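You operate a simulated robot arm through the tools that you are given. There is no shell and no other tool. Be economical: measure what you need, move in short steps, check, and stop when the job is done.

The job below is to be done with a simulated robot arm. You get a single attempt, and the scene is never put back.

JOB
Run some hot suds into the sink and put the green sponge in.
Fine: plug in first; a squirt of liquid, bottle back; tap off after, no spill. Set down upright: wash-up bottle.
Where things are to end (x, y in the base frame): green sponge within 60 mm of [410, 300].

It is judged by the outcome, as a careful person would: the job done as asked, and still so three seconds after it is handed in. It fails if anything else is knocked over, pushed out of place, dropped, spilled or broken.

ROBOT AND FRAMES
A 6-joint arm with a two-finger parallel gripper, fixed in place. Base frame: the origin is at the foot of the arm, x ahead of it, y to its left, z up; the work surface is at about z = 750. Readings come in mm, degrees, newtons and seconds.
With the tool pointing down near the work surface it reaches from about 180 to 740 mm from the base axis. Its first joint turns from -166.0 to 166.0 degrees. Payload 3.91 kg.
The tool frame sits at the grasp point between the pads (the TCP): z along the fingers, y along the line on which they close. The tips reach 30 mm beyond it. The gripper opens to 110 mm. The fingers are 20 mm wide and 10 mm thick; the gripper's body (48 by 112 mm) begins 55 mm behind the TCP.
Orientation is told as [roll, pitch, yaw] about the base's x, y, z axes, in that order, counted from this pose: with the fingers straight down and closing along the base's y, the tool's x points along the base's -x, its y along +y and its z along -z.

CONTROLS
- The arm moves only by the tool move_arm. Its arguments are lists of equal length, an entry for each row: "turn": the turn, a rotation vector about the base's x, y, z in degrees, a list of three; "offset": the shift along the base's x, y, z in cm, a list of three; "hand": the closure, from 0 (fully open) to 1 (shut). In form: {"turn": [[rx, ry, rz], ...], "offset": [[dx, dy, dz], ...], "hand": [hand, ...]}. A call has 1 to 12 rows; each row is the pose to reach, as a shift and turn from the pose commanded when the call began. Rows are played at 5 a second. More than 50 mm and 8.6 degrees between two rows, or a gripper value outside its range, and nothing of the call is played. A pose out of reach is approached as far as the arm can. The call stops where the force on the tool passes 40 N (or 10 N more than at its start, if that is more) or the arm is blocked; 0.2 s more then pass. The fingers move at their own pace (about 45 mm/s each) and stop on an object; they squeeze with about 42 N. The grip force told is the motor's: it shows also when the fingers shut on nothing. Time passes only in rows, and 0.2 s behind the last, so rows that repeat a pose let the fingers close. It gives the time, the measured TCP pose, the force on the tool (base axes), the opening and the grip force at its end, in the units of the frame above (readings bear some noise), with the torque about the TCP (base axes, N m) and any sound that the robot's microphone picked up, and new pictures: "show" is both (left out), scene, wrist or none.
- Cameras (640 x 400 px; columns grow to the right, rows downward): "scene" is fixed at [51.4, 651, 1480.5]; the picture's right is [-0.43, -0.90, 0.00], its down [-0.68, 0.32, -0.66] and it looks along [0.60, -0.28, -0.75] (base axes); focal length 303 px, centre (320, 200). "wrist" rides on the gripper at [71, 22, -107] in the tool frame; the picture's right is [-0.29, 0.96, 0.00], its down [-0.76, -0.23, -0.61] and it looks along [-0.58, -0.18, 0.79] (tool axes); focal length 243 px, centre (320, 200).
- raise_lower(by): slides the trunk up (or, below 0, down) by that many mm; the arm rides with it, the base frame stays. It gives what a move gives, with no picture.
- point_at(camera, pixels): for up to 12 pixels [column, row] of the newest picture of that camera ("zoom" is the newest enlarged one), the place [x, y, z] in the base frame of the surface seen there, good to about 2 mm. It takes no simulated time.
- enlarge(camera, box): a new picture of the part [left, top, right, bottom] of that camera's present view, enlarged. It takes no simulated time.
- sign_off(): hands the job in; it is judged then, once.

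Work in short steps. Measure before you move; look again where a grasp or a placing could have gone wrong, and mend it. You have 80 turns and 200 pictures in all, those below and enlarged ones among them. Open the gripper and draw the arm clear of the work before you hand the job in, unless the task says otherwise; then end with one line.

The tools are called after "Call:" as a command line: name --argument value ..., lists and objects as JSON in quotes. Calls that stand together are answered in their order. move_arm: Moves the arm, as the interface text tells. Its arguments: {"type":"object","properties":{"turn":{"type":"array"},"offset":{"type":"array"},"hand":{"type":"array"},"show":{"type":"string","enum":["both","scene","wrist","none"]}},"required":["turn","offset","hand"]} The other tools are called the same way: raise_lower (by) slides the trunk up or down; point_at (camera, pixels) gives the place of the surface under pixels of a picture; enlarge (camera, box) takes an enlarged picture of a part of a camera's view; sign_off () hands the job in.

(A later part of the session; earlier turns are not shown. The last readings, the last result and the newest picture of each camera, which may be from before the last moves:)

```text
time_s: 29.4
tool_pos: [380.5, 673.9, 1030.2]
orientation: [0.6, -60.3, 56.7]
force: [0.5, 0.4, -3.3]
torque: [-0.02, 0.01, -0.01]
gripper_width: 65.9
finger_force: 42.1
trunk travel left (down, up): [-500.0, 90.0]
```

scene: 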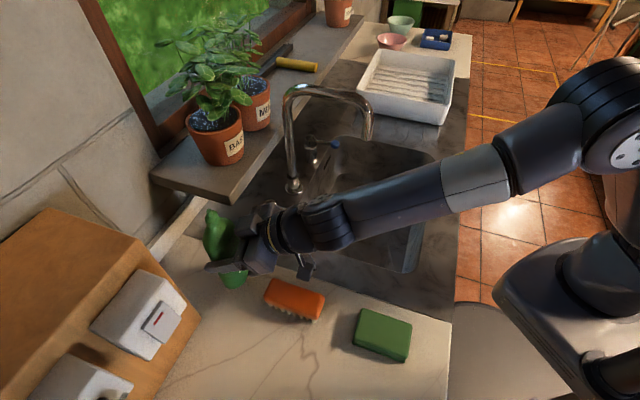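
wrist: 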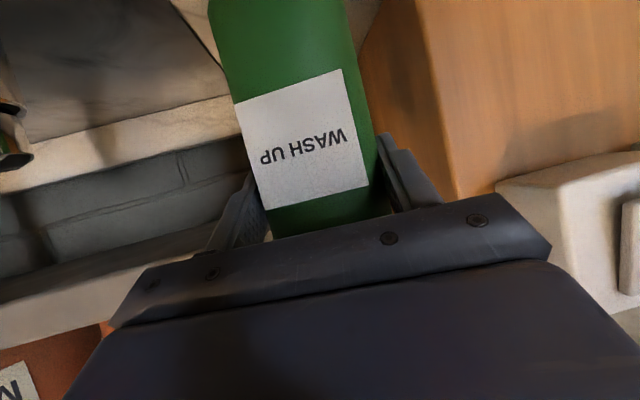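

The bottle is held and weighs ~0.3 kg. I carry it inward (r≈480) and up to z≈1150, easing the pitch to 40°, so that it passes clear inside the spout (spout r≈586).

Call:
move_arm --turn '[[0, 0, 0], [0, 0, 0], [-2.8, 1.8, 0], [-5.6, 3.6, 0], [-8.4, 5.4, 0], [-11.2, 7.3, 0], [-14, 9.1, 0], [-16.8, 10.9, 0]]' --offset '[[-0.9, -2, 3], [-2.2, -5, 6], [-3.7, -8.5, 8], [-5.3, -12, 9.5], [-6.9, -15.7, 10.5], [-8.5, -19.4, 11.5], [-10.2, -23.3, 12], [-11.9, -27.1, 12]]' --hand '[1, 1, 1, 1, 1, 1, 1, 1]' --show "scene"

```text
time_s: 31.2
tool_pos: [259.1, 401.7, 1149.8]
orientation: [0.4, -40.4, 56.9]
force: [-0.1, 0.2, -3.8]
torque: [0.01, 0.0, 0.03]
gripper_width: 65.7
finger_force: 41.5
trunk travel left (down, up): [-500.0, 90.0]
```

scene: 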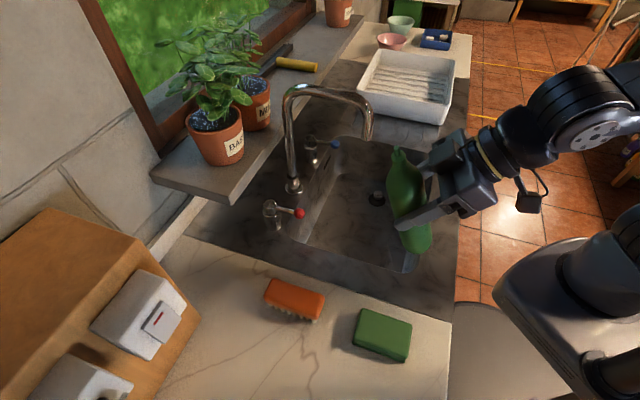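

Clear. I swing around the base to azimuth 24°, keeping r≈478 mm inside of the spout.

Call:
move_arm --turn '[[0, 0, -4], [0, 0, -8], [0, 0, -12], [0, 0, -16], [0, 0, -20], [0, 0, -24], [0, 0, -28], [0, 0, -33]]' --offset '[[2.9, -2.0, 0], [5.4, -4.1, 0], [7.9, -6.4, 0], [10.2, -8.8, 0], [12.3, -11.4, 0], [14.2, -14.1, 0], [15.9, -17.0, 0], [17.8, -20.7, 0]]' --hand '[1, 1, 1, 1, 1, 1, 1, 1]' --show "scene"

```text
time_s: 33.0
tool_pos: [440.0, 190.8, 1150.5]
orientation: [0.5, -40.6, 23.8]
force: [0.3, 0.3, -3.3]
torque: [-0.02, -0.01, 0.01]
gripper_width: 65.7
finger_force: 41.8
trunk travel left (down, up): [-500.0, 90.0]
```

scene: 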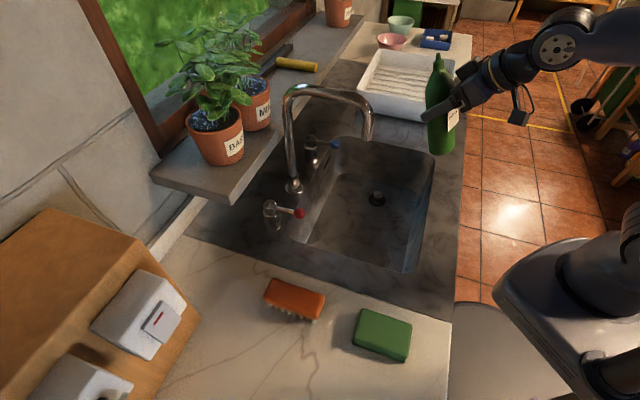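

Now I extend over the sink's right half, back to 60° pitch.

Call:
move_arm --turn '[[2.7, -6.1, 0], [5.4, -12.2, 0], [8.1, -18.3, 0]]' --offset '[[3.5, 1.6, -1], [7, 3.2, -2], [10.5, 4.9, -3]]' --hand '[1, 1, 1]' --show "none"

```text
time_s: 33.9
tool_pos: [538.1, 241.7, 1124.4]
orientation: [1.0, -59.5, 23.2]
force: [-0.5, -1.1, -3.1]
torque: [0.0, 0.03, 0.01]
gripper_width: 65.8
finger_force: 42.2
out of reach, approached as far as the arm can: row 3
trunk travel left (down, up): [-500.0, 90.0]
```

Slightly limited at that height; I go a bit lower/outward and begin rolling the bottle (top toward the left) by 80°.

Call:
move_arm --turn '[[0, 0, 0], [0, 0, 0], [-6.3, -2.8, 4], [-12.7, -5.6, 8], [-19, -8.4, 12], [-25.3, -11.3, 16], [-31.6, -14.1, 20], [-38, -16.9, 24], [-44.3, -19.7, 28], [-50.6, -22.5, 32], [-57, -25.3, 36], [-63.3, -28.2, 40]]' --offset '[[0.8, 0, -3], [1.6, 0, -6], [1.6, 0, -6], [1.6, 0, -6], [1.6, 0, -6], [1.6, 0, -6], [1.6, 0, -6], [1.6, 0, -6], [1.6, 0, -6], [1.6, 0, -6], [1.6, 0, -6], [1.6, 0, -6]]' --hand '[1, 1, 1, 1, 1, 1, 1, 1, 1, 1, 1, 1]'

```text
time_s: 36.5
tool_pos: [554.8, 240.2, 1062.2]
orientation: [-59.1, -8.5, 108.8]
force: [-0.4, -0.1, -3.8]
torque: [0.04, 0.05, 0.01]
gripper_width: 65.9
finger_force: 41.6
out of reach, approached as far as the arm can: row 1, 6, 7, 8, 9, 10
trunk travel left (down, up): [-500.0, 90.0]
```

scene: 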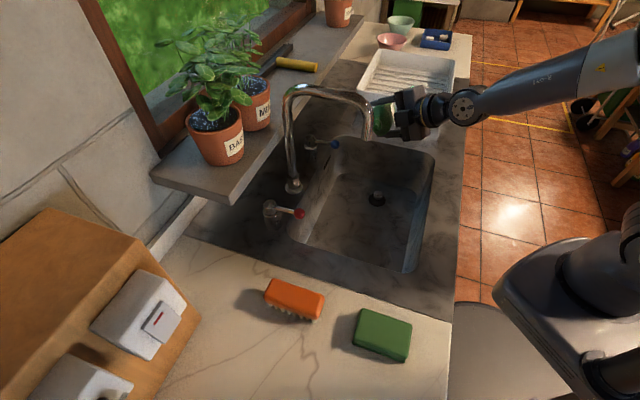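
wrist: 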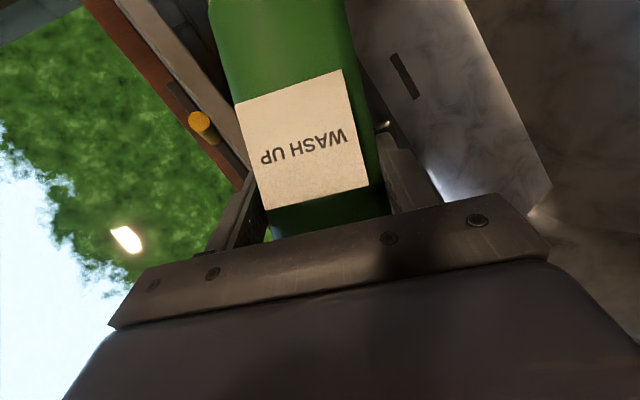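

Holding well; nozzle is now roughly horizontal over the basin. I continue the roll another 80° while lowering, keeping the nozzle over the sink.

Call:
move_arm --turn '[[-6.3, -2.8, 4], [-12.7, -5.6, 8], [-19, -8.4, 12], [-25.3, -11.3, 16], [-31.6, -14.1, 20], [-38, -16.9, 24], [-44.3, -19.7, 28], [-50.6, -22.5, 32], [-57, -25.3, 36], [-63.3, -28.2, 40]]' --offset '[[0, 0, -1.5], [0, 0, -3], [0, 0, -4.5], [0, 0, -6], [0, 0, -7], [0, 0, -8], [0, 0, -9], [0, 0, -9.7], [0, 0, -9.7], [0, 0, -9.7]]' --hand '[1, 1, 1, 1, 1, 1, 1, 1, 1, 1]'

```text
time_s: 38.6
tool_pos: [550.1, 256.7, 971.0]
orientation: [-28.9, 54.2, 168.5]
force: [0.5, -0.4, -2.9]
torque: [0.0, 0.06, 0.0]
gripper_width: 65.9
finger_force: 41.7
out of reach, approached as far as the arm can: row 1, 2, 3, 4, 5, 6, 7, 8, 9, 10
trunk travel left (down, up): [-500.0, 90.0]
```

scene: 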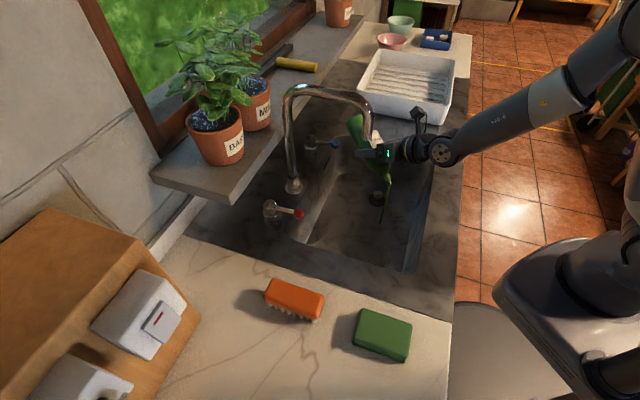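
wrist: 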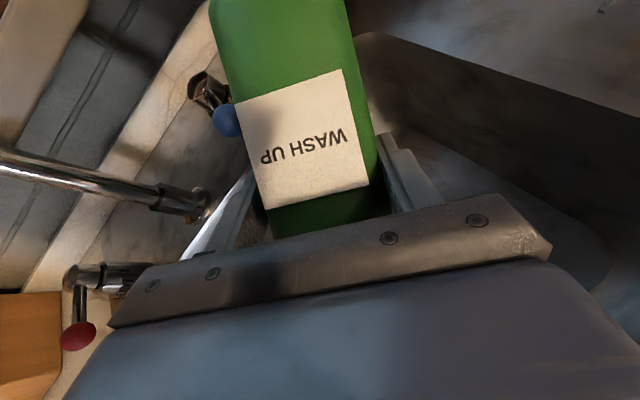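

A thin green stream is already leaving the nozzle at (385,205). I check it.

Call:
enlarge --camera "scene" --box '[335, 100, 445, 240]'

```text
2.86 times, centred on (390, 170) of scene
```

zoom: 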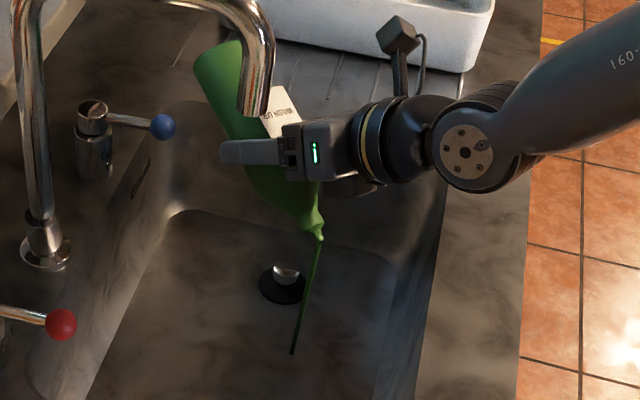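

The stream lands in the basin near the plug — that's the squirt. I roll back upright at once along the same path.

Call:
move_arm --turn '[[6.3, 2.8, -4], [12.7, 5.6, -8], [19, 8.4, -12], [25.3, 11.3, -16], [31.6, 14.1, -20], [38, 16.9, -24], [44.3, 19.7, -28], [50.6, 22.5, -32], [57, 25.3, -36], [63.3, 28.2, -40]]' --offset '[[0, 0, 0], [0, 0, 0.7], [0, 0, 1.7], [0, 0, 2.7], [0, 0, 3.7], [0, 0, 5.2], [0, 0, 6.7], [0, 0, 8.2], [0, 0, 9.7], [0, 0, 9.7]]' --hand '[1, 1, 1, 1, 1, 1, 1, 1, 1, 1]' --show "scene"

```text
time_s: 40.9
tool_pos: [549.7, 255.4, 1067.6]
orientation: [-59.2, -9.1, 109.4]
force: [0.2, 0.9, -3.2]
torque: [0.09, 0.07, 0.01]
gripper_width: 65.5
finger_force: 41.9
out of reach, approached as far as the arm can: row 1, 2
trunk travel left (down, up): [-500.0, 90.0]
```

scene: 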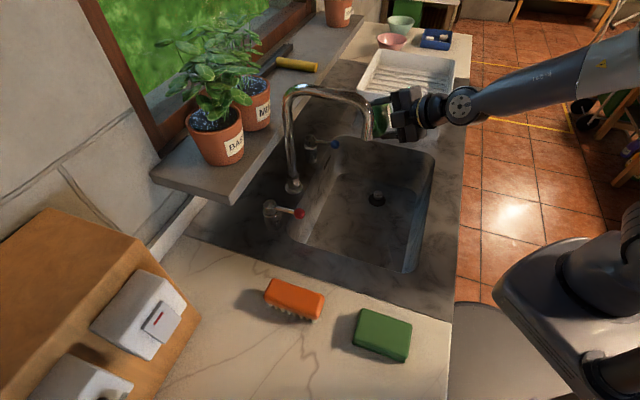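

Orientation is back on track; I roll the remaining 80° back to upright.

Call:
move_arm --turn '[[6.3, 2.8, -4], [12.7, 5.6, -8], [19, 8.4, -12], [25.3, 11.3, -16], [31.6, 14.1, -20], [38, 16.9, -24], [44.3, 19.7, -28], [50.6, 22.5, -32], [57, 25.3, -36], [63.3, 28.2, -40]]' --offset '[[0, 0, 0], [0, -0.5, 0], [0, -1, 0], [0, -1.5, 0], [0, -1.5, 0], [0, -1.5, 0], [0, -1.5, 0], [0, -1.5, 0], [0, -1.5, 0], [0, -1.5, 0]]' --hand '[1, 1, 1, 1, 1, 1, 1, 1, 1, 1]' --show "scene"

Call:
enlarge --camera "scene" --box '[290, 130, 450, 280]'

```text
time_s: 43.0
tool_pos: [549.8, 242.4, 1068.3]
orientation: [0.6, -60.4, 23.5]
force: [0.6, 0.2, -3.7]
torque: [-0.05, 0.02, 0.01]
gripper_width: 66.0
finger_force: 42.3
trunk travel left (down, up): [-500.0, 90.0]
```

scene: 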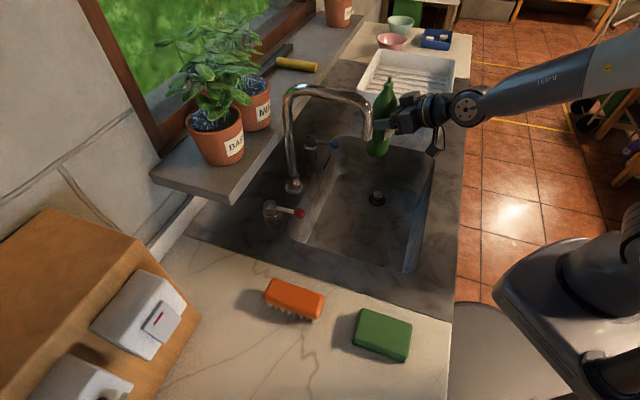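

```text
2.67 times, centred on (370, 205) of scene
```

zoom: 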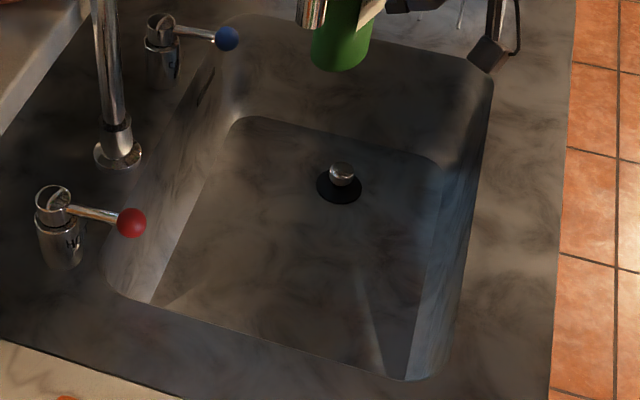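

Bottle is upright; the liquid went into the basin (suds should show with water). I retract on the way back to the bottle's spot.

Call:
move_arm --turn '[[-2, 4.6, 0], [-4, 9.2, 0], [-6, 13.7, 0], [-8.1, 18.3, 0]]' --offset '[[-2.8, -1.2, 2], [-5.6, -2.5, 4], [-8.4, -3.7, 6], [-11.1, -5, 8.2]]' --hand '[1, 1, 1, 1]' --show "none"

```text
time_s: 44.0
tool_pos: [447.0, 174.9, 1155.6]
orientation: [-10.2, -40.3, 32.6]
force: [-5.4, 8.2, -5.8]
torque: [0.06, -0.08, -0.31]
gripper_width: 65.8
finger_force: 42.0
out of reach, approached as far as the arm can: row 1, 2
trunk travel left (down, up): [-500.0, 90.0]
```

Readings are off while lagging (roll −10°, some force); I let it settle and look.

Call:
move_arm --turn '[[0, 0, 0], [0, 0, 0], [0, 0, 0]]' --offset '[[0, 0, 0], [0, 0, 0], [0, 0, 0]]' --hand '[1, 1, 1]'

```text
time_s: 44.9
tool_pos: [439.8, 191.4, 1154.0]
orientation: [0.4, -40.4, 23.8]
force: [-0.4, -0.5, -3.9]
torque: [-0.01, -0.01, 0.02]
gripper_width: 65.8
finger_force: 41.5
trunk travel left (down, up): [-500.0, 90.0]
```

scene: 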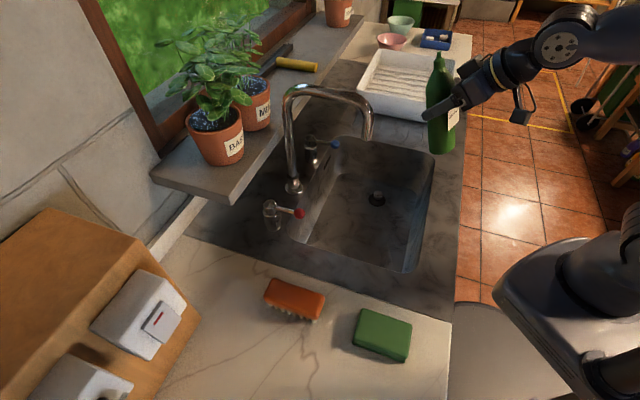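
wrist: 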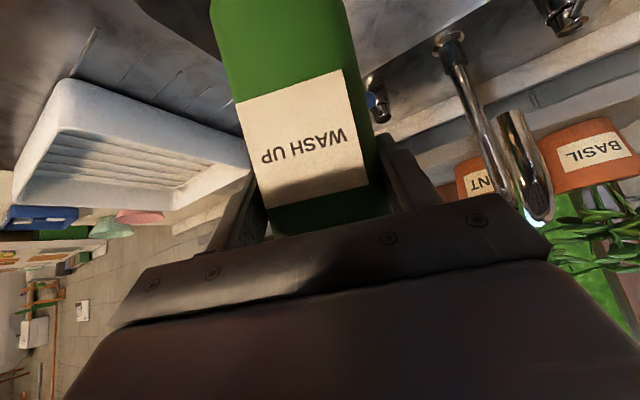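

Settled correctly. Now swing back to azimuth 57°.

Call:
move_arm --turn '[[0, 0, 5], [0, 0, 9], [0, 0, 13], [0, 0, 17], [0, 0, 21], [0, 0, 25], [0, 0, 29], [0, 0, 33], [0, 0, 33]]' --offset '[[-1.9, 3.7, 0], [-3.6, 6.6, 0], [-5.5, 9.3, 0], [-7.6, 11.9, 0], [-9.9, 14.3, 0], [-12.4, 16.6, 0], [-14.9, 18.7, 0], [-18.0, 21.0, 0], [-18.0, 21.0, 0]]' --hand '[1, 1, 1, 1, 1, 1, 1, 1, 1]' --show "scene"

```text
time_s: 46.9
tool_pos: [262.2, 403.3, 1150.9]
orientation: [0.5, -40.5, 56.9]
force: [-0.3, 0.3, -3.9]
torque: [0.0, 0.01, 0.02]
gripper_width: 66.1
finger_force: 42.2
trunk travel left (down, up): [-500.0, 90.0]
```

scene: 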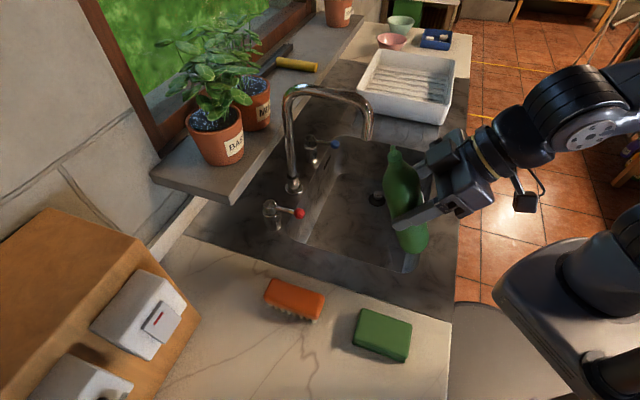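

Now extend back to above the bottle's spot, returning pitch to 60°.

Call:
move_arm --turn '[[2.8, -1.8, 0], [5.6, -3.6, 0], [8.4, -5.4, 0], [11.2, -7.3, 0], [14, -9.1, 0], [16.8, -10.9, 0], [16.8, -10.9, 0], [16.8, -10.9, 0], [16.8, -10.9, 0]]' --offset '[[1.7, 3.8, 0], [3.4, 7.7, -0.5], [5, 11.4, -1.5], [6.6, 15.1, -2.5], [8.2, 18.6, -4], [9.7, 22.1, -6], [11, 25.1, -9], [11.8, 27.1, -11.6], [11.8, 27.1, -11.6]]' --hand '[1, 1, 1, 1, 1, 1, 1, 1, 1]'

```text
time_s: 48.9
tool_pos: [379.5, 673.7, 1033.0]
orientation: [0.6, -60.5, 56.7]
force: [-0.1, -0.3, -3.6]
torque: [-0.03, 0.04, 0.0]
gripper_width: 65.6
finger_force: 42.0
trunk travel left (down, up): [-500.0, 90.0]
```

scene: 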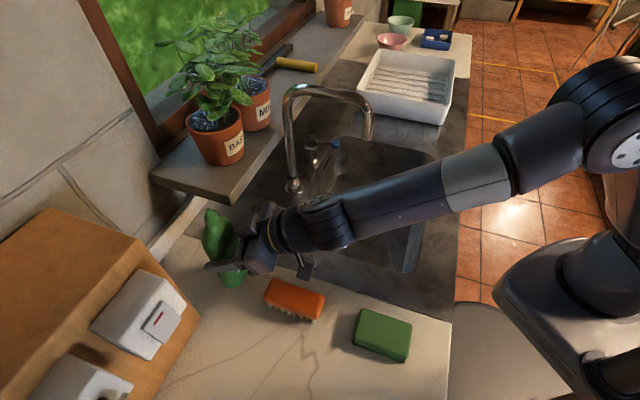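
wrist: 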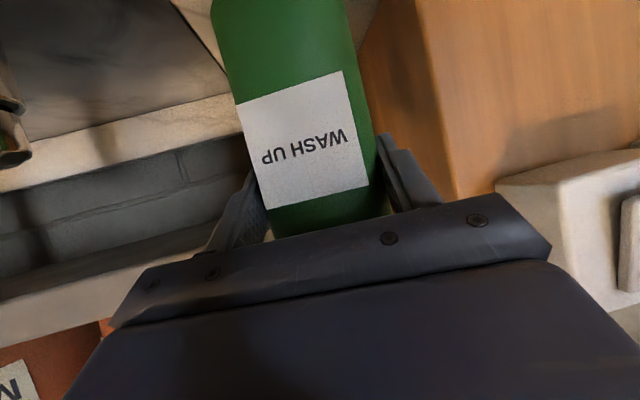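

Same pose as at lift (379.5,674,1033). I lower ~31 mm to contact in small steps.

Call:
move_arm --turn '[[0, 0, 0], [0, 0, 0], [0, 0, 0], [0, 0, 0], [0, 0, 0], [0, 0, 0]]' --offset '[[0, 0, -1.2], [0, 0, -2.2], [0, 0, -2.7], [0, 0, -3.0], [0, 0, -3.2], [0, 0, -3.2]]' --hand '[1, 1, 1, 1, 1, 1]' --show "none"

```text
time_s: 50.2
tool_pos: [376.8, 673.7, 1002.9]
orientation: [0.7, -60.6, 56.8]
force: [-0.7, 1.7, 2.4]
torque: [-0.03, -0.03, -0.01]
gripper_width: 65.6
finger_force: 41.8
trunk travel left (down, up): [-500.0, 90.0]
```

Contact (force +2.4 N). I open and back off along the tool axis.

Call:
move_arm --turn '[[0, 0, 0], [0, 0, 0], [0, 0, 0], [0, 0, 0], [0, 0, 0], [0, 0, 0], [0, 0, 0], [0, 0, 0], [0, 0, 0]]' --offset '[[0, 0, 0], [0, 0, 0], [0, 0, 0], [-0.9, -1.4, 1], [-1.9, -2.9, 2], [-3.3, -5.1, 3.5], [-4.7, -7.3, 5], [-6.1, -9.5, 6.5], [-7, -12, 8.5]]' --hand '[0.2, 0.1, 0.1, 0.1, 0.1, 0.1, 0.1, 0.1, 0.1]'

Call:
enlarge --camera "scene" --box '[190, 180, 340, 310]'

```text
time_s: 52.2
tool_pos: [308.8, 553.5, 1087.8]
orientation: [0.7, -60.5, 56.7]
force: [-0.6, 0.2, 0.5]
torque: [0.0, 0.01, -0.03]
gripper_width: 98.8
finger_force: 0.1
trunk travel left (down, up): [-500.0, 90.0]
```

scene: 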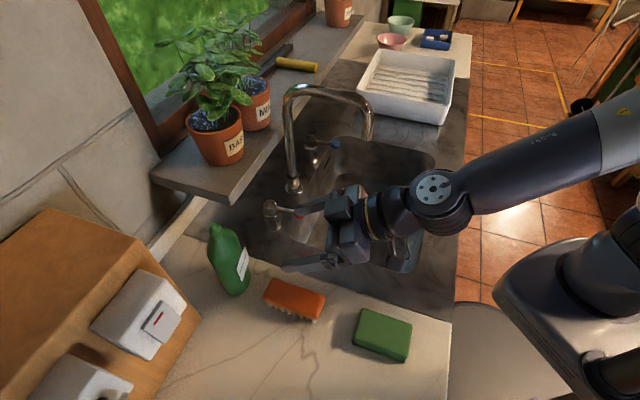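
wrist: 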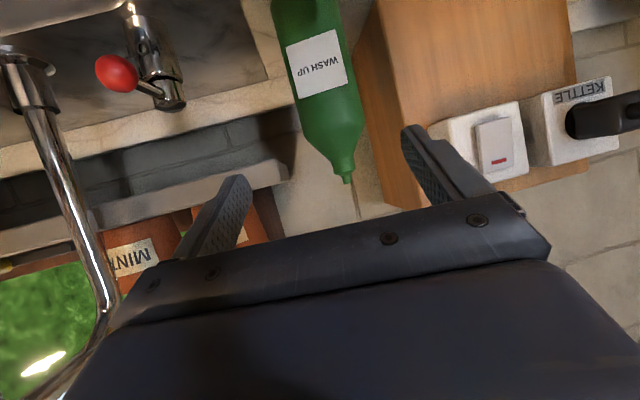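

```text
3.08 times, centred on (265, 245) of scene
```

zoom: 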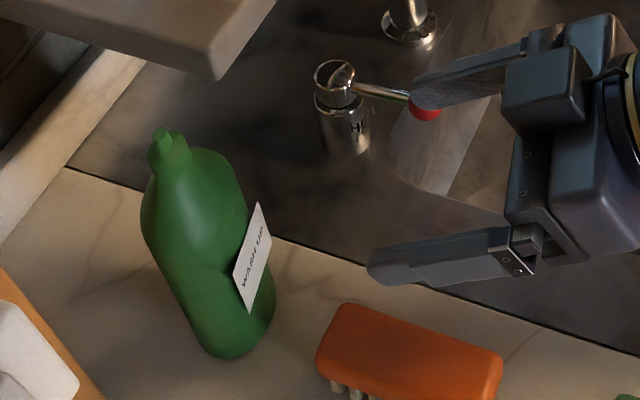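

Bottle is back, upright. Now the hot tap: I look closely at its markings and lever.

Call:
enlarge --camera "wrist" --box '[70, 0, 210, 120]'

Call:
point_at --camera "wrist" --pixels '[[117, 73], [110, 60], [122, 88], [145, 88], [155, 92], [172, 103], [165, 90], [150, 60], [137, 30], [180, 95]]'

```text
3.33 times, centred on (140, 60) of wrist
```

zoom: 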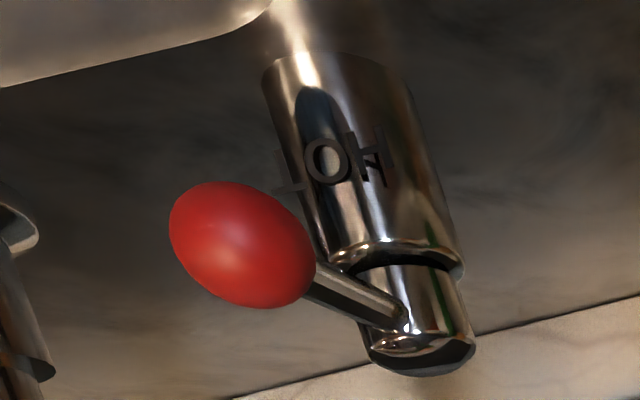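

```text
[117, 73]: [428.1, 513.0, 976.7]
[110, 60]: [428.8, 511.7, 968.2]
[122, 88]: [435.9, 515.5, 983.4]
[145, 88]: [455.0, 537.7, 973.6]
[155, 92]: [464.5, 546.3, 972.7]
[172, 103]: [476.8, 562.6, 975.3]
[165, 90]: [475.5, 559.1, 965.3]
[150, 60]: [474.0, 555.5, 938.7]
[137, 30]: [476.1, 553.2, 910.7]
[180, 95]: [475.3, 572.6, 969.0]
```

Knob centre ≈(433,517,976), pivot ≈(484,565). I'll straddle the knob with a 40 mm opening, tool pointing along the lever (yaw 43°, pitch 60°). First the pre-position.

Call:
move_arm --turn '[[0, 0, -5], [0, 0, -10], [0, 0, -14], [0, 0, -14]]' --offset '[[2, -3.2, -1.9], [4.1, -6.4, -3.7], [6.1, -9.6, -5.6], [6.1, -9.6, -5.6]]' --hand '[0.64, 0.64, 0.64, 0.64]'

```text
time_s: 53.2
tool_pos: [368.9, 457.8, 1028.7]
orientation: [0.6, -60.6, 42.8]
force: [0.0, 0.5, 0.3]
torque: [-0.02, -0.02, -0.02]
gripper_width: 39.5
finger_force: 0.1
trunk travel left (down, up): [-500.0, 90.0]
```

scene: 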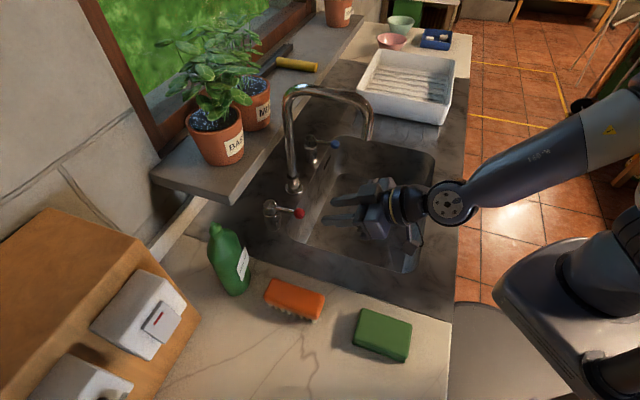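
wrist: 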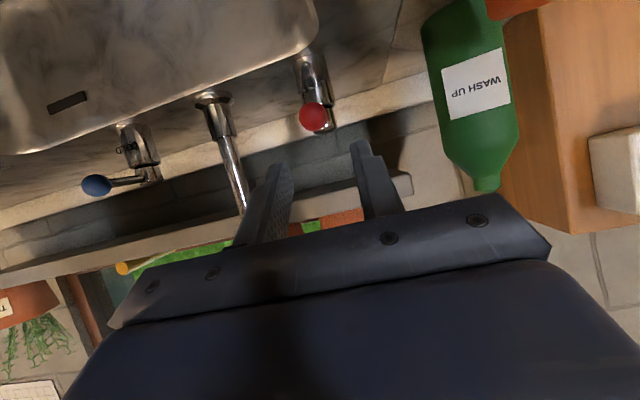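

Knob is centred (313,117). I advance to straddle it.

Call:
move_arm --turn '[[0, 0, 0], [0, 0, 0], [0, 0, 0], [0, 0, 0]]' --offset '[[2.2, 2, -1.6], [4.4, 4, -3.2], [6.4, 5.9, -4.7], [6.4, 5.9, -4.7]]' --hand '[0.64, 0.64, 0.64, 0.64]'

```text
time_s: 54.2
tool_pos: [432.8, 514.5, 984.0]
orientation: [0.6, -60.5, 42.8]
force: [0.5, -0.5, 0.0]
torque: [0.0, 0.0, 0.03]
gripper_width: 39.5
finger_force: 0.0
trunk travel left (down, up): [-500.0, 90.0]
```

scene: 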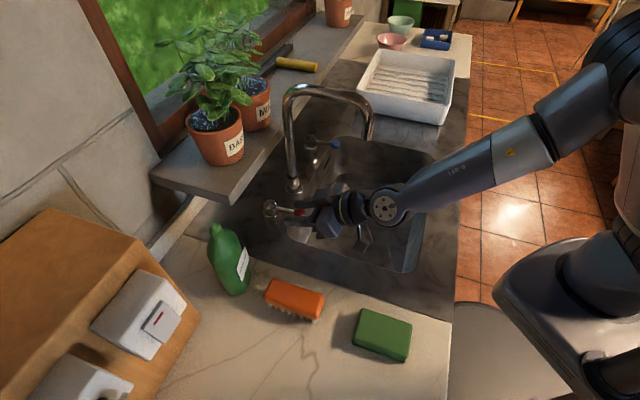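
wrist: 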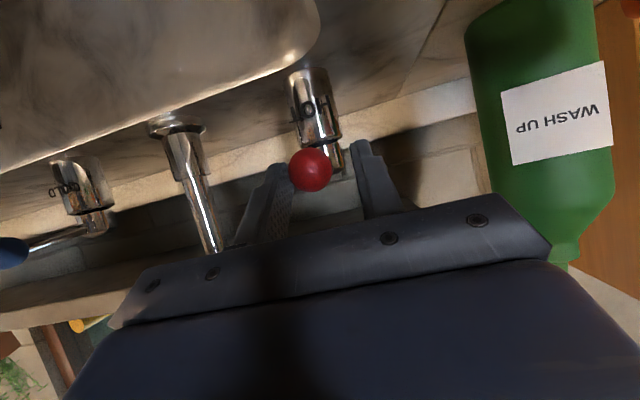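

The knob is straddled. I swing it clockwise (towards the left) by up to 40°, following the arc, and listen/look for water.

Call:
move_arm --turn '[[0, 0, -8], [0, 0, -16], [0, 0, -24], [0, 0, -32], [0, 0, -40], [0, 0, -40]]' --offset '[[-0.6, 0.8, 0], [-1.1, 1.6, 0], [-1.5, 2.5, 0], [-1.75, 3.4, 0], [-1.9, 4.4, 0], [-1.9, 4.4, 0]]' --hand '[0.64, 0.64, 0.64, 0.64, 0.64, 0.64]'

```text
time_s: 55.6
tool_pos: [412.2, 559.6, 984.6]
orientation: [0.5, -60.5, 2.7]
force: [-0.1, -1.2, 0.3]
torque: [-0.04, -0.04, 0.01]
gripper_width: 39.6
finger_force: 0.0
trunk travel left (down, up): [-500.0, 90.0]
```

scene: 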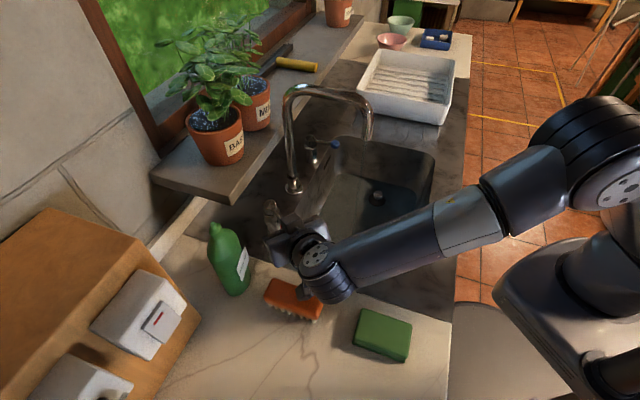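
wrist: 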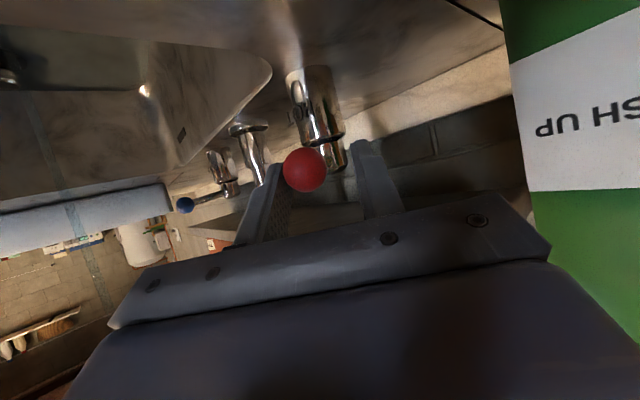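

The lever turned freely. I look whether water runs from the spout, and the clearance to brush.

Call:
enlarge --camera "scene" --box '[310, 80, 450, 220]'

Call:
enlarge --camera "scene" --box '[200, 180, 360, 330]'

```text
2.86 times, centred on (380, 150) of scene
```

zoom: 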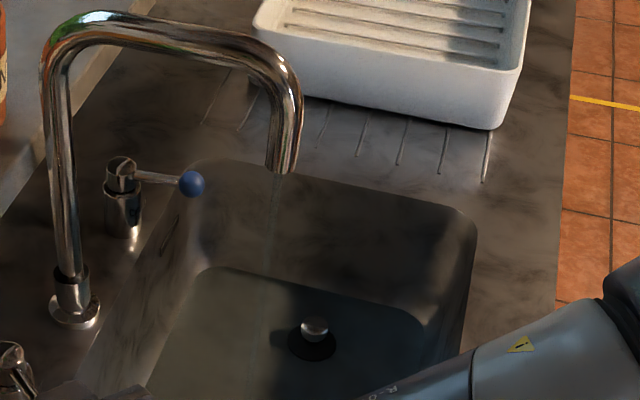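

```text
2.67 times, centred on (280, 255) of scene
```

zoom: 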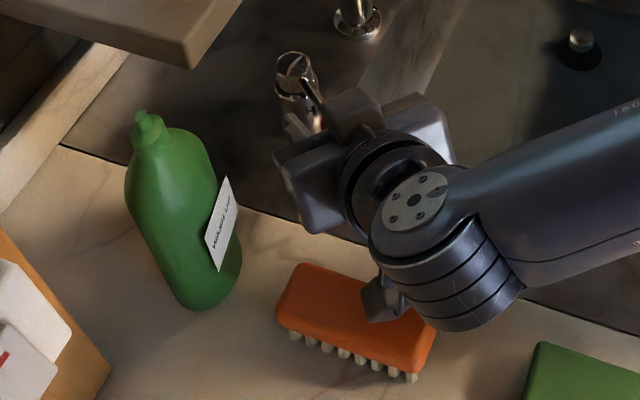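

A stream is running from the spout. I wait a couple of seconds in place and measure the water level.

Call:
move_arm --turn '[[0, 0, 0], [0, 0, 0], [0, 0, 0], [0, 0, 0], [0, 0, 0], [0, 0, 0], [0, 0, 0], [0, 0, 0], [0, 0, 0], [0, 0, 0], [0, 0, 0], [0, 0, 0]]' --offset '[[0, 0, 0], [0, 0, 0], [0, 0, 0], [0, 0, 0], [0, 0, 0], [0, 0, 0], [0, 0, 0], [0, 0, 0], [0, 0, 0], [0, 0, 0], [0, 0, 0], [0, 0, 0]]' --hand '[0.64, 0.64, 0.64, 0.64, 0.64, 0.64, 0.64, 0.64, 0.64, 0.64, 0.64, 0.64]' --show "scene"

Call:
point_at --camera "scene" --pixels '[[400, 200], [350, 200], [390, 180], [376, 198]]'

Call:
enlarge --camera "scene" --box '[310, 80, 450, 220]'

```text
time_s: 58.2
tool_pos: [413.0, 560.5, 985.0]
orientation: [0.6, -60.5, 2.7]
force: [0.5, -1.5, 0.4]
torque: [0.02, 0.02, 0.04]
gripper_width: 39.6
finger_force: 0.0
trunk travel left (down, up): [-500.0, 90.0]
```

scene: 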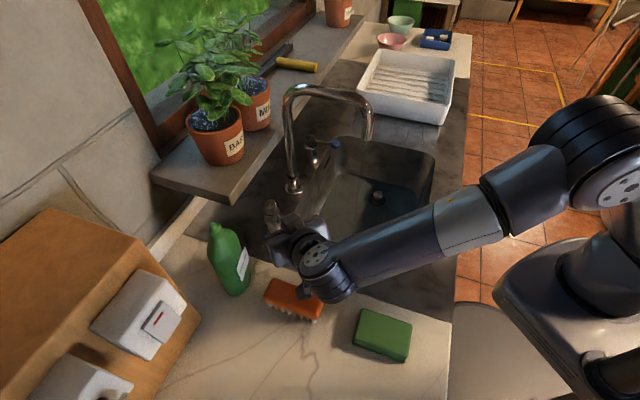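

```text
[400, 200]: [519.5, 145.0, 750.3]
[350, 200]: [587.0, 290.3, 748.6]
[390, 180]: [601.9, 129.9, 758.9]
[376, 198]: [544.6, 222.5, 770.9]
```

```text
2.86 times, centred on (380, 150) of scene
```

zoom: 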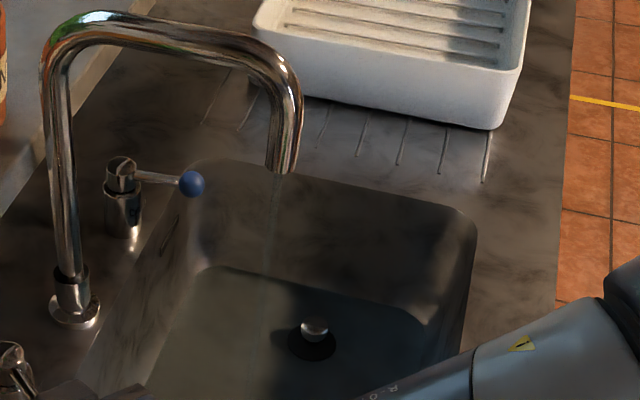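

Level is rising slowly. I wait about 10 s more and re-measure.

Call:
move_arm --turn '[[0, 0, 0], [0, 0, 0], [0, 0, 0], [0, 0, 0], [0, 0, 0], [0, 0, 0], [0, 0, 0], [0, 0, 0], [0, 0, 0], [0, 0, 0], [0, 0, 0], [0, 0, 0]]' --offset '[[0, 0, 0], [0, 0, 0], [0, 0, 0], [0, 0, 0], [0, 0, 0], [0, 0, 0], [0, 0, 0], [0, 0, 0], [0, 0, 0], [0, 0, 0], [0, 0, 0], [0, 0, 0]]' --hand '[0.64, 0.64, 0.64, 0.64, 0.64, 0.64, 0.64, 0.64, 0.64, 0.64, 0.64, 0.64]' --show "none"

Call:
move_arm --turn '[[0, 0, 0], [0, 0, 0], [0, 0, 0], [0, 0, 0], [0, 0, 0], [0, 0, 0], [0, 0, 0], [0, 0, 0], [0, 0, 0], [0, 0, 0], [0, 0, 0], [0, 0, 0]]' --offset '[[0, 0, 0], [0, 0, 0], [0, 0, 0], [0, 0, 0], [0, 0, 0], [0, 0, 0], [0, 0, 0], [0, 0, 0], [0, 0, 0], [0, 0, 0], [0, 0, 0], [0, 0, 0]]' --hand '[0.64, 0.64, 0.64, 0.64, 0.64, 0.64, 0.64, 0.64, 0.64, 0.64, 0.64, 0.64]' --show "none"

Call:
move_arm --turn '[[0, 0, 0], [0, 0, 0], [0, 0, 0], [0, 0, 0], [0, 0, 0], [0, 0, 0], [0, 0, 0], [0, 0, 0], [0, 0, 0], [0, 0, 0], [0, 0, 0], [0, 0, 0]]' --offset '[[0, 0, 0], [0, 0, 0], [0, 0, 0], [0, 0, 0], [0, 0, 0], [0, 0, 0], [0, 0, 0], [0, 0, 0], [0, 0, 0], [0, 0, 0], [0, 0, 0], [0, 0, 0]]' --hand '[0.64, 0.64, 0.64, 0.64, 0.64, 0.64, 0.64, 0.64, 0.64, 0.64, 0.64, 0.64]' --show "none"

Call:
move_arm --turn '[[0, 0, 0], [0, 0, 0], [0, 0, 0], [0, 0, 0], [0, 0, 0], [0, 0, 0], [0, 0, 0], [0, 0, 0], [0, 0, 0], [0, 0, 0], [0, 0, 0], [0, 0, 0]]' --offset '[[0, 0, 0], [0, 0, 0], [0, 0, 0], [0, 0, 0], [0, 0, 0], [0, 0, 0], [0, 0, 0], [0, 0, 0], [0, 0, 0], [0, 0, 0], [0, 0, 0], [0, 0, 0]]' --hand '[0.64, 0.64, 0.64, 0.64, 0.64, 0.64, 0.64, 0.64, 0.64, 0.64, 0.64, 0.64]' --show "scene"

Call:
point_at --camera "scene" --pixels '[[400, 200], [350, 200], [390, 180], [376, 198]]'

Call:
enlarge --camera "scene" --box '[310, 80, 450, 220]'

```text
time_s: 60.9
tool_pos: [412.4, 559.8, 985.4]
orientation: [0.6, -60.6, 2.8]
force: [0.8, 0.1, 0.2]
torque: [-0.01, 0.0, 0.03]
gripper_width: 39.5
finger_force: 0.0
trunk travel left (down, up): [-500.0, 90.0]
```

```text
time_s: 63.5
tool_pos: [412.5, 560.7, 984.7]
orientation: [0.6, -60.4, 2.9]
force: [-0.1, 0.2, -1.0]
torque: [-0.01, 0.01, 0.04]
gripper_width: 39.6
finger_force: 0.0
trunk travel left (down, up): [-500.0, 90.0]
```

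```text
time_s: 66.0
tool_pos: [412.4, 560.3, 984.6]
orientation: [0.6, -60.5, 2.8]
force: [0.3, -0.4, 0.4]
torque: [-0.01, -0.01, -0.01]
gripper_width: 39.6
finger_force: 0.0
trunk travel left (down, up): [-500.0, 90.0]
```

```text
time_s: 68.7
tool_pos: [411.8, 559.9, 984.7]
orientation: [0.6, -60.4, 2.9]
force: [-0.3, 0.4, -0.3]
torque: [0.0, -0.02, 0.0]
gripper_width: 39.6
finger_force: 0.0
trunk travel left (down, up): [-500.0, 90.0]
```

scene: 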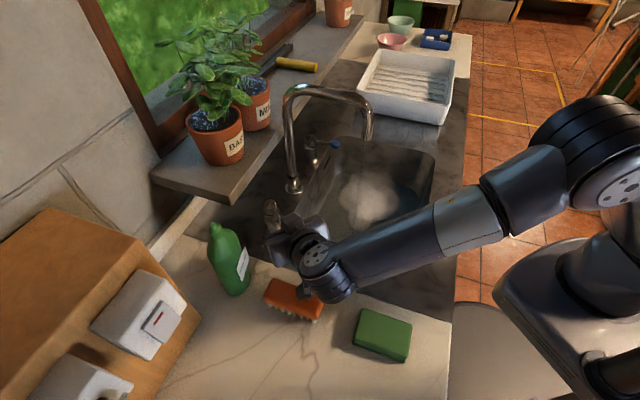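

```text
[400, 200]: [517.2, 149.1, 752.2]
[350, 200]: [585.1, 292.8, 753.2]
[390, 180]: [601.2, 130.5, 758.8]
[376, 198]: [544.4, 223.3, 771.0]
```

```text
2.86 times, centred on (380, 150) of scene
```

zoom: 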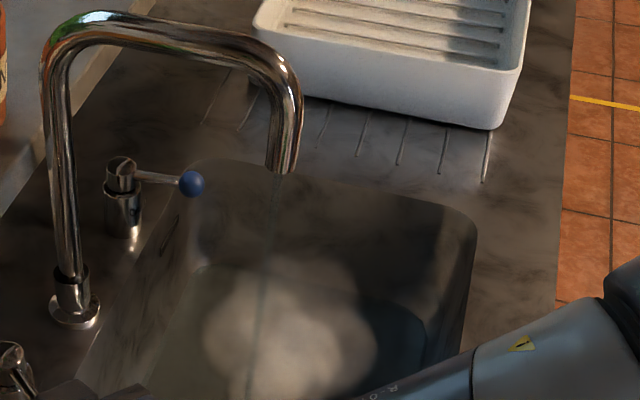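

Suds are forming and water rises ~0.35 mm/s. I wait another ~20 s.

Call:
move_arm --turn '[[0, 0, 0], [0, 0, 0], [0, 0, 0], [0, 0, 0], [0, 0, 0], [0, 0, 0], [0, 0, 0], [0, 0, 0], [0, 0, 0], [0, 0, 0], [0, 0, 0], [0, 0, 0]]' --offset '[[0, 0, 0], [0, 0, 0], [0, 0, 0], [0, 0, 0], [0, 0, 0], [0, 0, 0], [0, 0, 0], [0, 0, 0], [0, 0, 0], [0, 0, 0], [0, 0, 0], [0, 0, 0]]' --hand '[0.64, 0.64, 0.64, 0.64, 0.64, 0.64, 0.64, 0.64, 0.64, 0.64, 0.64, 0.64]' --show "none"

Call:
move_arm --turn '[[0, 0, 0], [0, 0, 0], [0, 0, 0], [0, 0, 0], [0, 0, 0], [0, 0, 0], [0, 0, 0], [0, 0, 0], [0, 0, 0], [0, 0, 0], [0, 0, 0], [0, 0, 0]]' --offset '[[0, 0, 0], [0, 0, 0], [0, 0, 0], [0, 0, 0], [0, 0, 0], [0, 0, 0], [0, 0, 0], [0, 0, 0], [0, 0, 0], [0, 0, 0], [0, 0, 0], [0, 0, 0]]' --hand '[0.64, 0.64, 0.64, 0.64, 0.64, 0.64, 0.64, 0.64, 0.64, 0.64, 0.64, 0.64]' --show "none"

Call:
move_arm --turn '[[0, 0, 0], [0, 0, 0], [0, 0, 0], [0, 0, 0], [0, 0, 0], [0, 0, 0], [0, 0, 0], [0, 0, 0], [0, 0, 0], [0, 0, 0], [0, 0, 0], [0, 0, 0]]' --offset '[[0, 0, 0], [0, 0, 0], [0, 0, 0], [0, 0, 0], [0, 0, 0], [0, 0, 0], [0, 0, 0], [0, 0, 0], [0, 0, 0], [0, 0, 0], [0, 0, 0], [0, 0, 0]]' --hand '[0.64, 0.64, 0.64, 0.64, 0.64, 0.64, 0.64, 0.64, 0.64, 0.64, 0.64, 0.64]' --show "none"

Call:
move_arm --turn '[[0, 0, 0], [0, 0, 0], [0, 0, 0], [0, 0, 0], [0, 0, 0], [0, 0, 0], [0, 0, 0], [0, 0, 0], [0, 0, 0], [0, 0, 0], [0, 0, 0], [0, 0, 0]]' --offset '[[0, 0, 0], [0, 0, 0], [0, 0, 0], [0, 0, 0], [0, 0, 0], [0, 0, 0], [0, 0, 0], [0, 0, 0], [0, 0, 0], [0, 0, 0], [0, 0, 0], [0, 0, 0]]' --hand '[0.64, 0.64, 0.64, 0.64, 0.64, 0.64, 0.64, 0.64, 0.64, 0.64, 0.64, 0.64]' --show "none"

Call:
move_arm --turn '[[0, 0, 0], [0, 0, 0], [0, 0, 0], [0, 0, 0], [0, 0, 0], [0, 0, 0], [0, 0, 0], [0, 0, 0], [0, 0, 0], [0, 0, 0], [0, 0, 0], [0, 0, 0]]' --offset '[[0, 0, 0], [0, 0, 0], [0, 0, 0], [0, 0, 0], [0, 0, 0], [0, 0, 0], [0, 0, 0], [0, 0, 0], [0, 0, 0], [0, 0, 0], [0, 0, 0], [0, 0, 0]]' --hand '[0.64, 0.64, 0.64, 0.64, 0.64, 0.64, 0.64, 0.64, 0.64, 0.64, 0.64, 0.64]' --show "none"

Call:
move_arm --turn '[[0, 0, 0], [0, 0, 0], [0, 0, 0], [0, 0, 0], [0, 0, 0], [0, 0, 0], [0, 0, 0], [0, 0, 0], [0, 0, 0], [0, 0, 0], [0, 0, 0], [0, 0, 0]]' --offset '[[0, 0, 0], [0, 0, 0], [0, 0, 0], [0, 0, 0], [0, 0, 0], [0, 0, 0], [0, 0, 0], [0, 0, 0], [0, 0, 0], [0, 0, 0], [0, 0, 0], [0, 0, 0]]' --hand '[0.64, 0.64, 0.64, 0.64, 0.64, 0.64, 0.64, 0.64, 0.64, 0.64, 0.64, 0.64]' --show "none"

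Call:
move_arm --turn '[[0, 0, 0], [0, 0, 0], [0, 0, 0], [0, 0, 0], [0, 0, 0], [0, 0, 0], [0, 0, 0], [0, 0, 0], [0, 0, 0], [0, 0, 0], [0, 0, 0], [0, 0, 0]]' --offset '[[0, 0, 0], [0, 0, 0], [0, 0, 0], [0, 0, 0], [0, 0, 0], [0, 0, 0], [0, 0, 0], [0, 0, 0], [0, 0, 0], [0, 0, 0], [0, 0, 0], [0, 0, 0]]' --hand '[0.64, 0.64, 0.64, 0.64, 0.64, 0.64, 0.64, 0.64, 0.64, 0.64, 0.64, 0.64]' --show "scene"

Call:
point_at --camera "scene" --pixels '[[400, 200], [350, 200], [335, 215], [376, 198], [360, 180], [410, 190]]'

Call:
enlarge --camera "scene" --box '[310, 80, 450, 220]'

```text
time_s: 71.2
tool_pos: [412.2, 559.7, 984.5]
orientation: [0.6, -60.5, 2.7]
force: [0.5, 0.2, 1.2]
torque: [0.0, -0.01, -0.01]
gripper_width: 39.6
finger_force: 0.1
trunk travel left (down, up): [-500.0, 90.0]
```

```text
time_s: 73.8
tool_pos: [412.2, 560.0, 984.8]
orientation: [0.6, -60.5, 2.8]
force: [0.1, 0.1, 0.0]
torque: [0.01, 0.01, 0.03]
gripper_width: 39.7
finger_force: 0.1
trunk travel left (down, up): [-500.0, 90.0]
```

```text
time_s: 76.5
tool_pos: [412.7, 560.5, 984.1]
orientation: [0.6, -60.5, 2.9]
force: [0.0, 1.0, 0.6]
torque: [-0.02, 0.01, 0.0]
gripper_width: 39.8
finger_force: 0.1
trunk travel left (down, up): [-500.0, 90.0]
```

```text
time_s: 79.0
tool_pos: [413.3, 560.6, 983.9]
orientation: [0.6, -60.4, 2.8]
force: [-0.7, 0.2, 0.2]
torque: [0.03, -0.02, 0.0]
gripper_width: 39.6
finger_force: 0.0
trunk travel left (down, up): [-500.0, 90.0]
```

```text
time_s: 81.7
tool_pos: [412.9, 559.8, 984.4]
orientation: [0.6, -60.5, 2.8]
force: [-0.9, -0.2, -0.1]
torque: [-0.02, 0.0, 0.01]
gripper_width: 39.5
finger_force: 0.2
trunk travel left (down, up): [-500.0, 90.0]
```

```text
time_s: 84.2
tool_pos: [413.2, 560.1, 985.0]
orientation: [0.6, -60.5, 2.8]
force: [0.7, 0.3, 1.2]
torque: [0.01, -0.01, -0.01]
gripper_width: 39.4
finger_force: 0.1
trunk travel left (down, up): [-500.0, 90.0]
```

```text
time_s: 86.8
tool_pos: [412.8, 559.9, 985.8]
orientation: [0.7, -60.5, 2.8]
force: [-0.8, 0.4, 0.6]
torque: [0.02, -0.03, -0.02]
gripper_width: 39.5
finger_force: 0.1
trunk travel left (down, up): [-500.0, 90.0]
```

scene: 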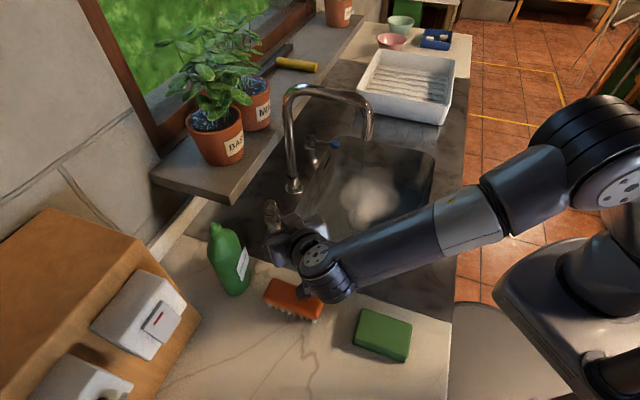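

```text
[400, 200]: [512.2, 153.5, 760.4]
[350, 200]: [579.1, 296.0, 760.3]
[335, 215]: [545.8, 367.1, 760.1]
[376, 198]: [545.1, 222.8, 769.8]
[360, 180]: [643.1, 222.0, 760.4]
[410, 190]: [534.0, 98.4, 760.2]
```

```text
2.86 times, centred on (380, 150) of scene
```

zoom: 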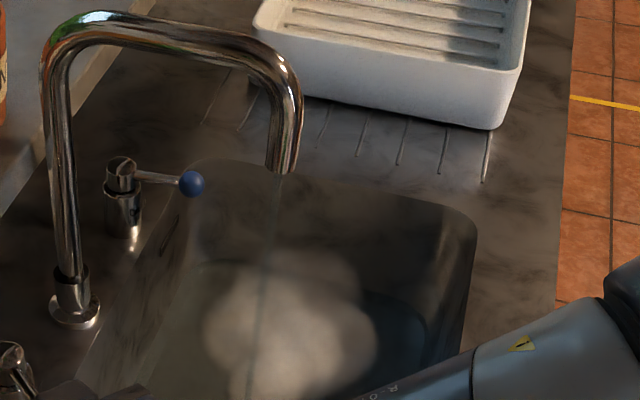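

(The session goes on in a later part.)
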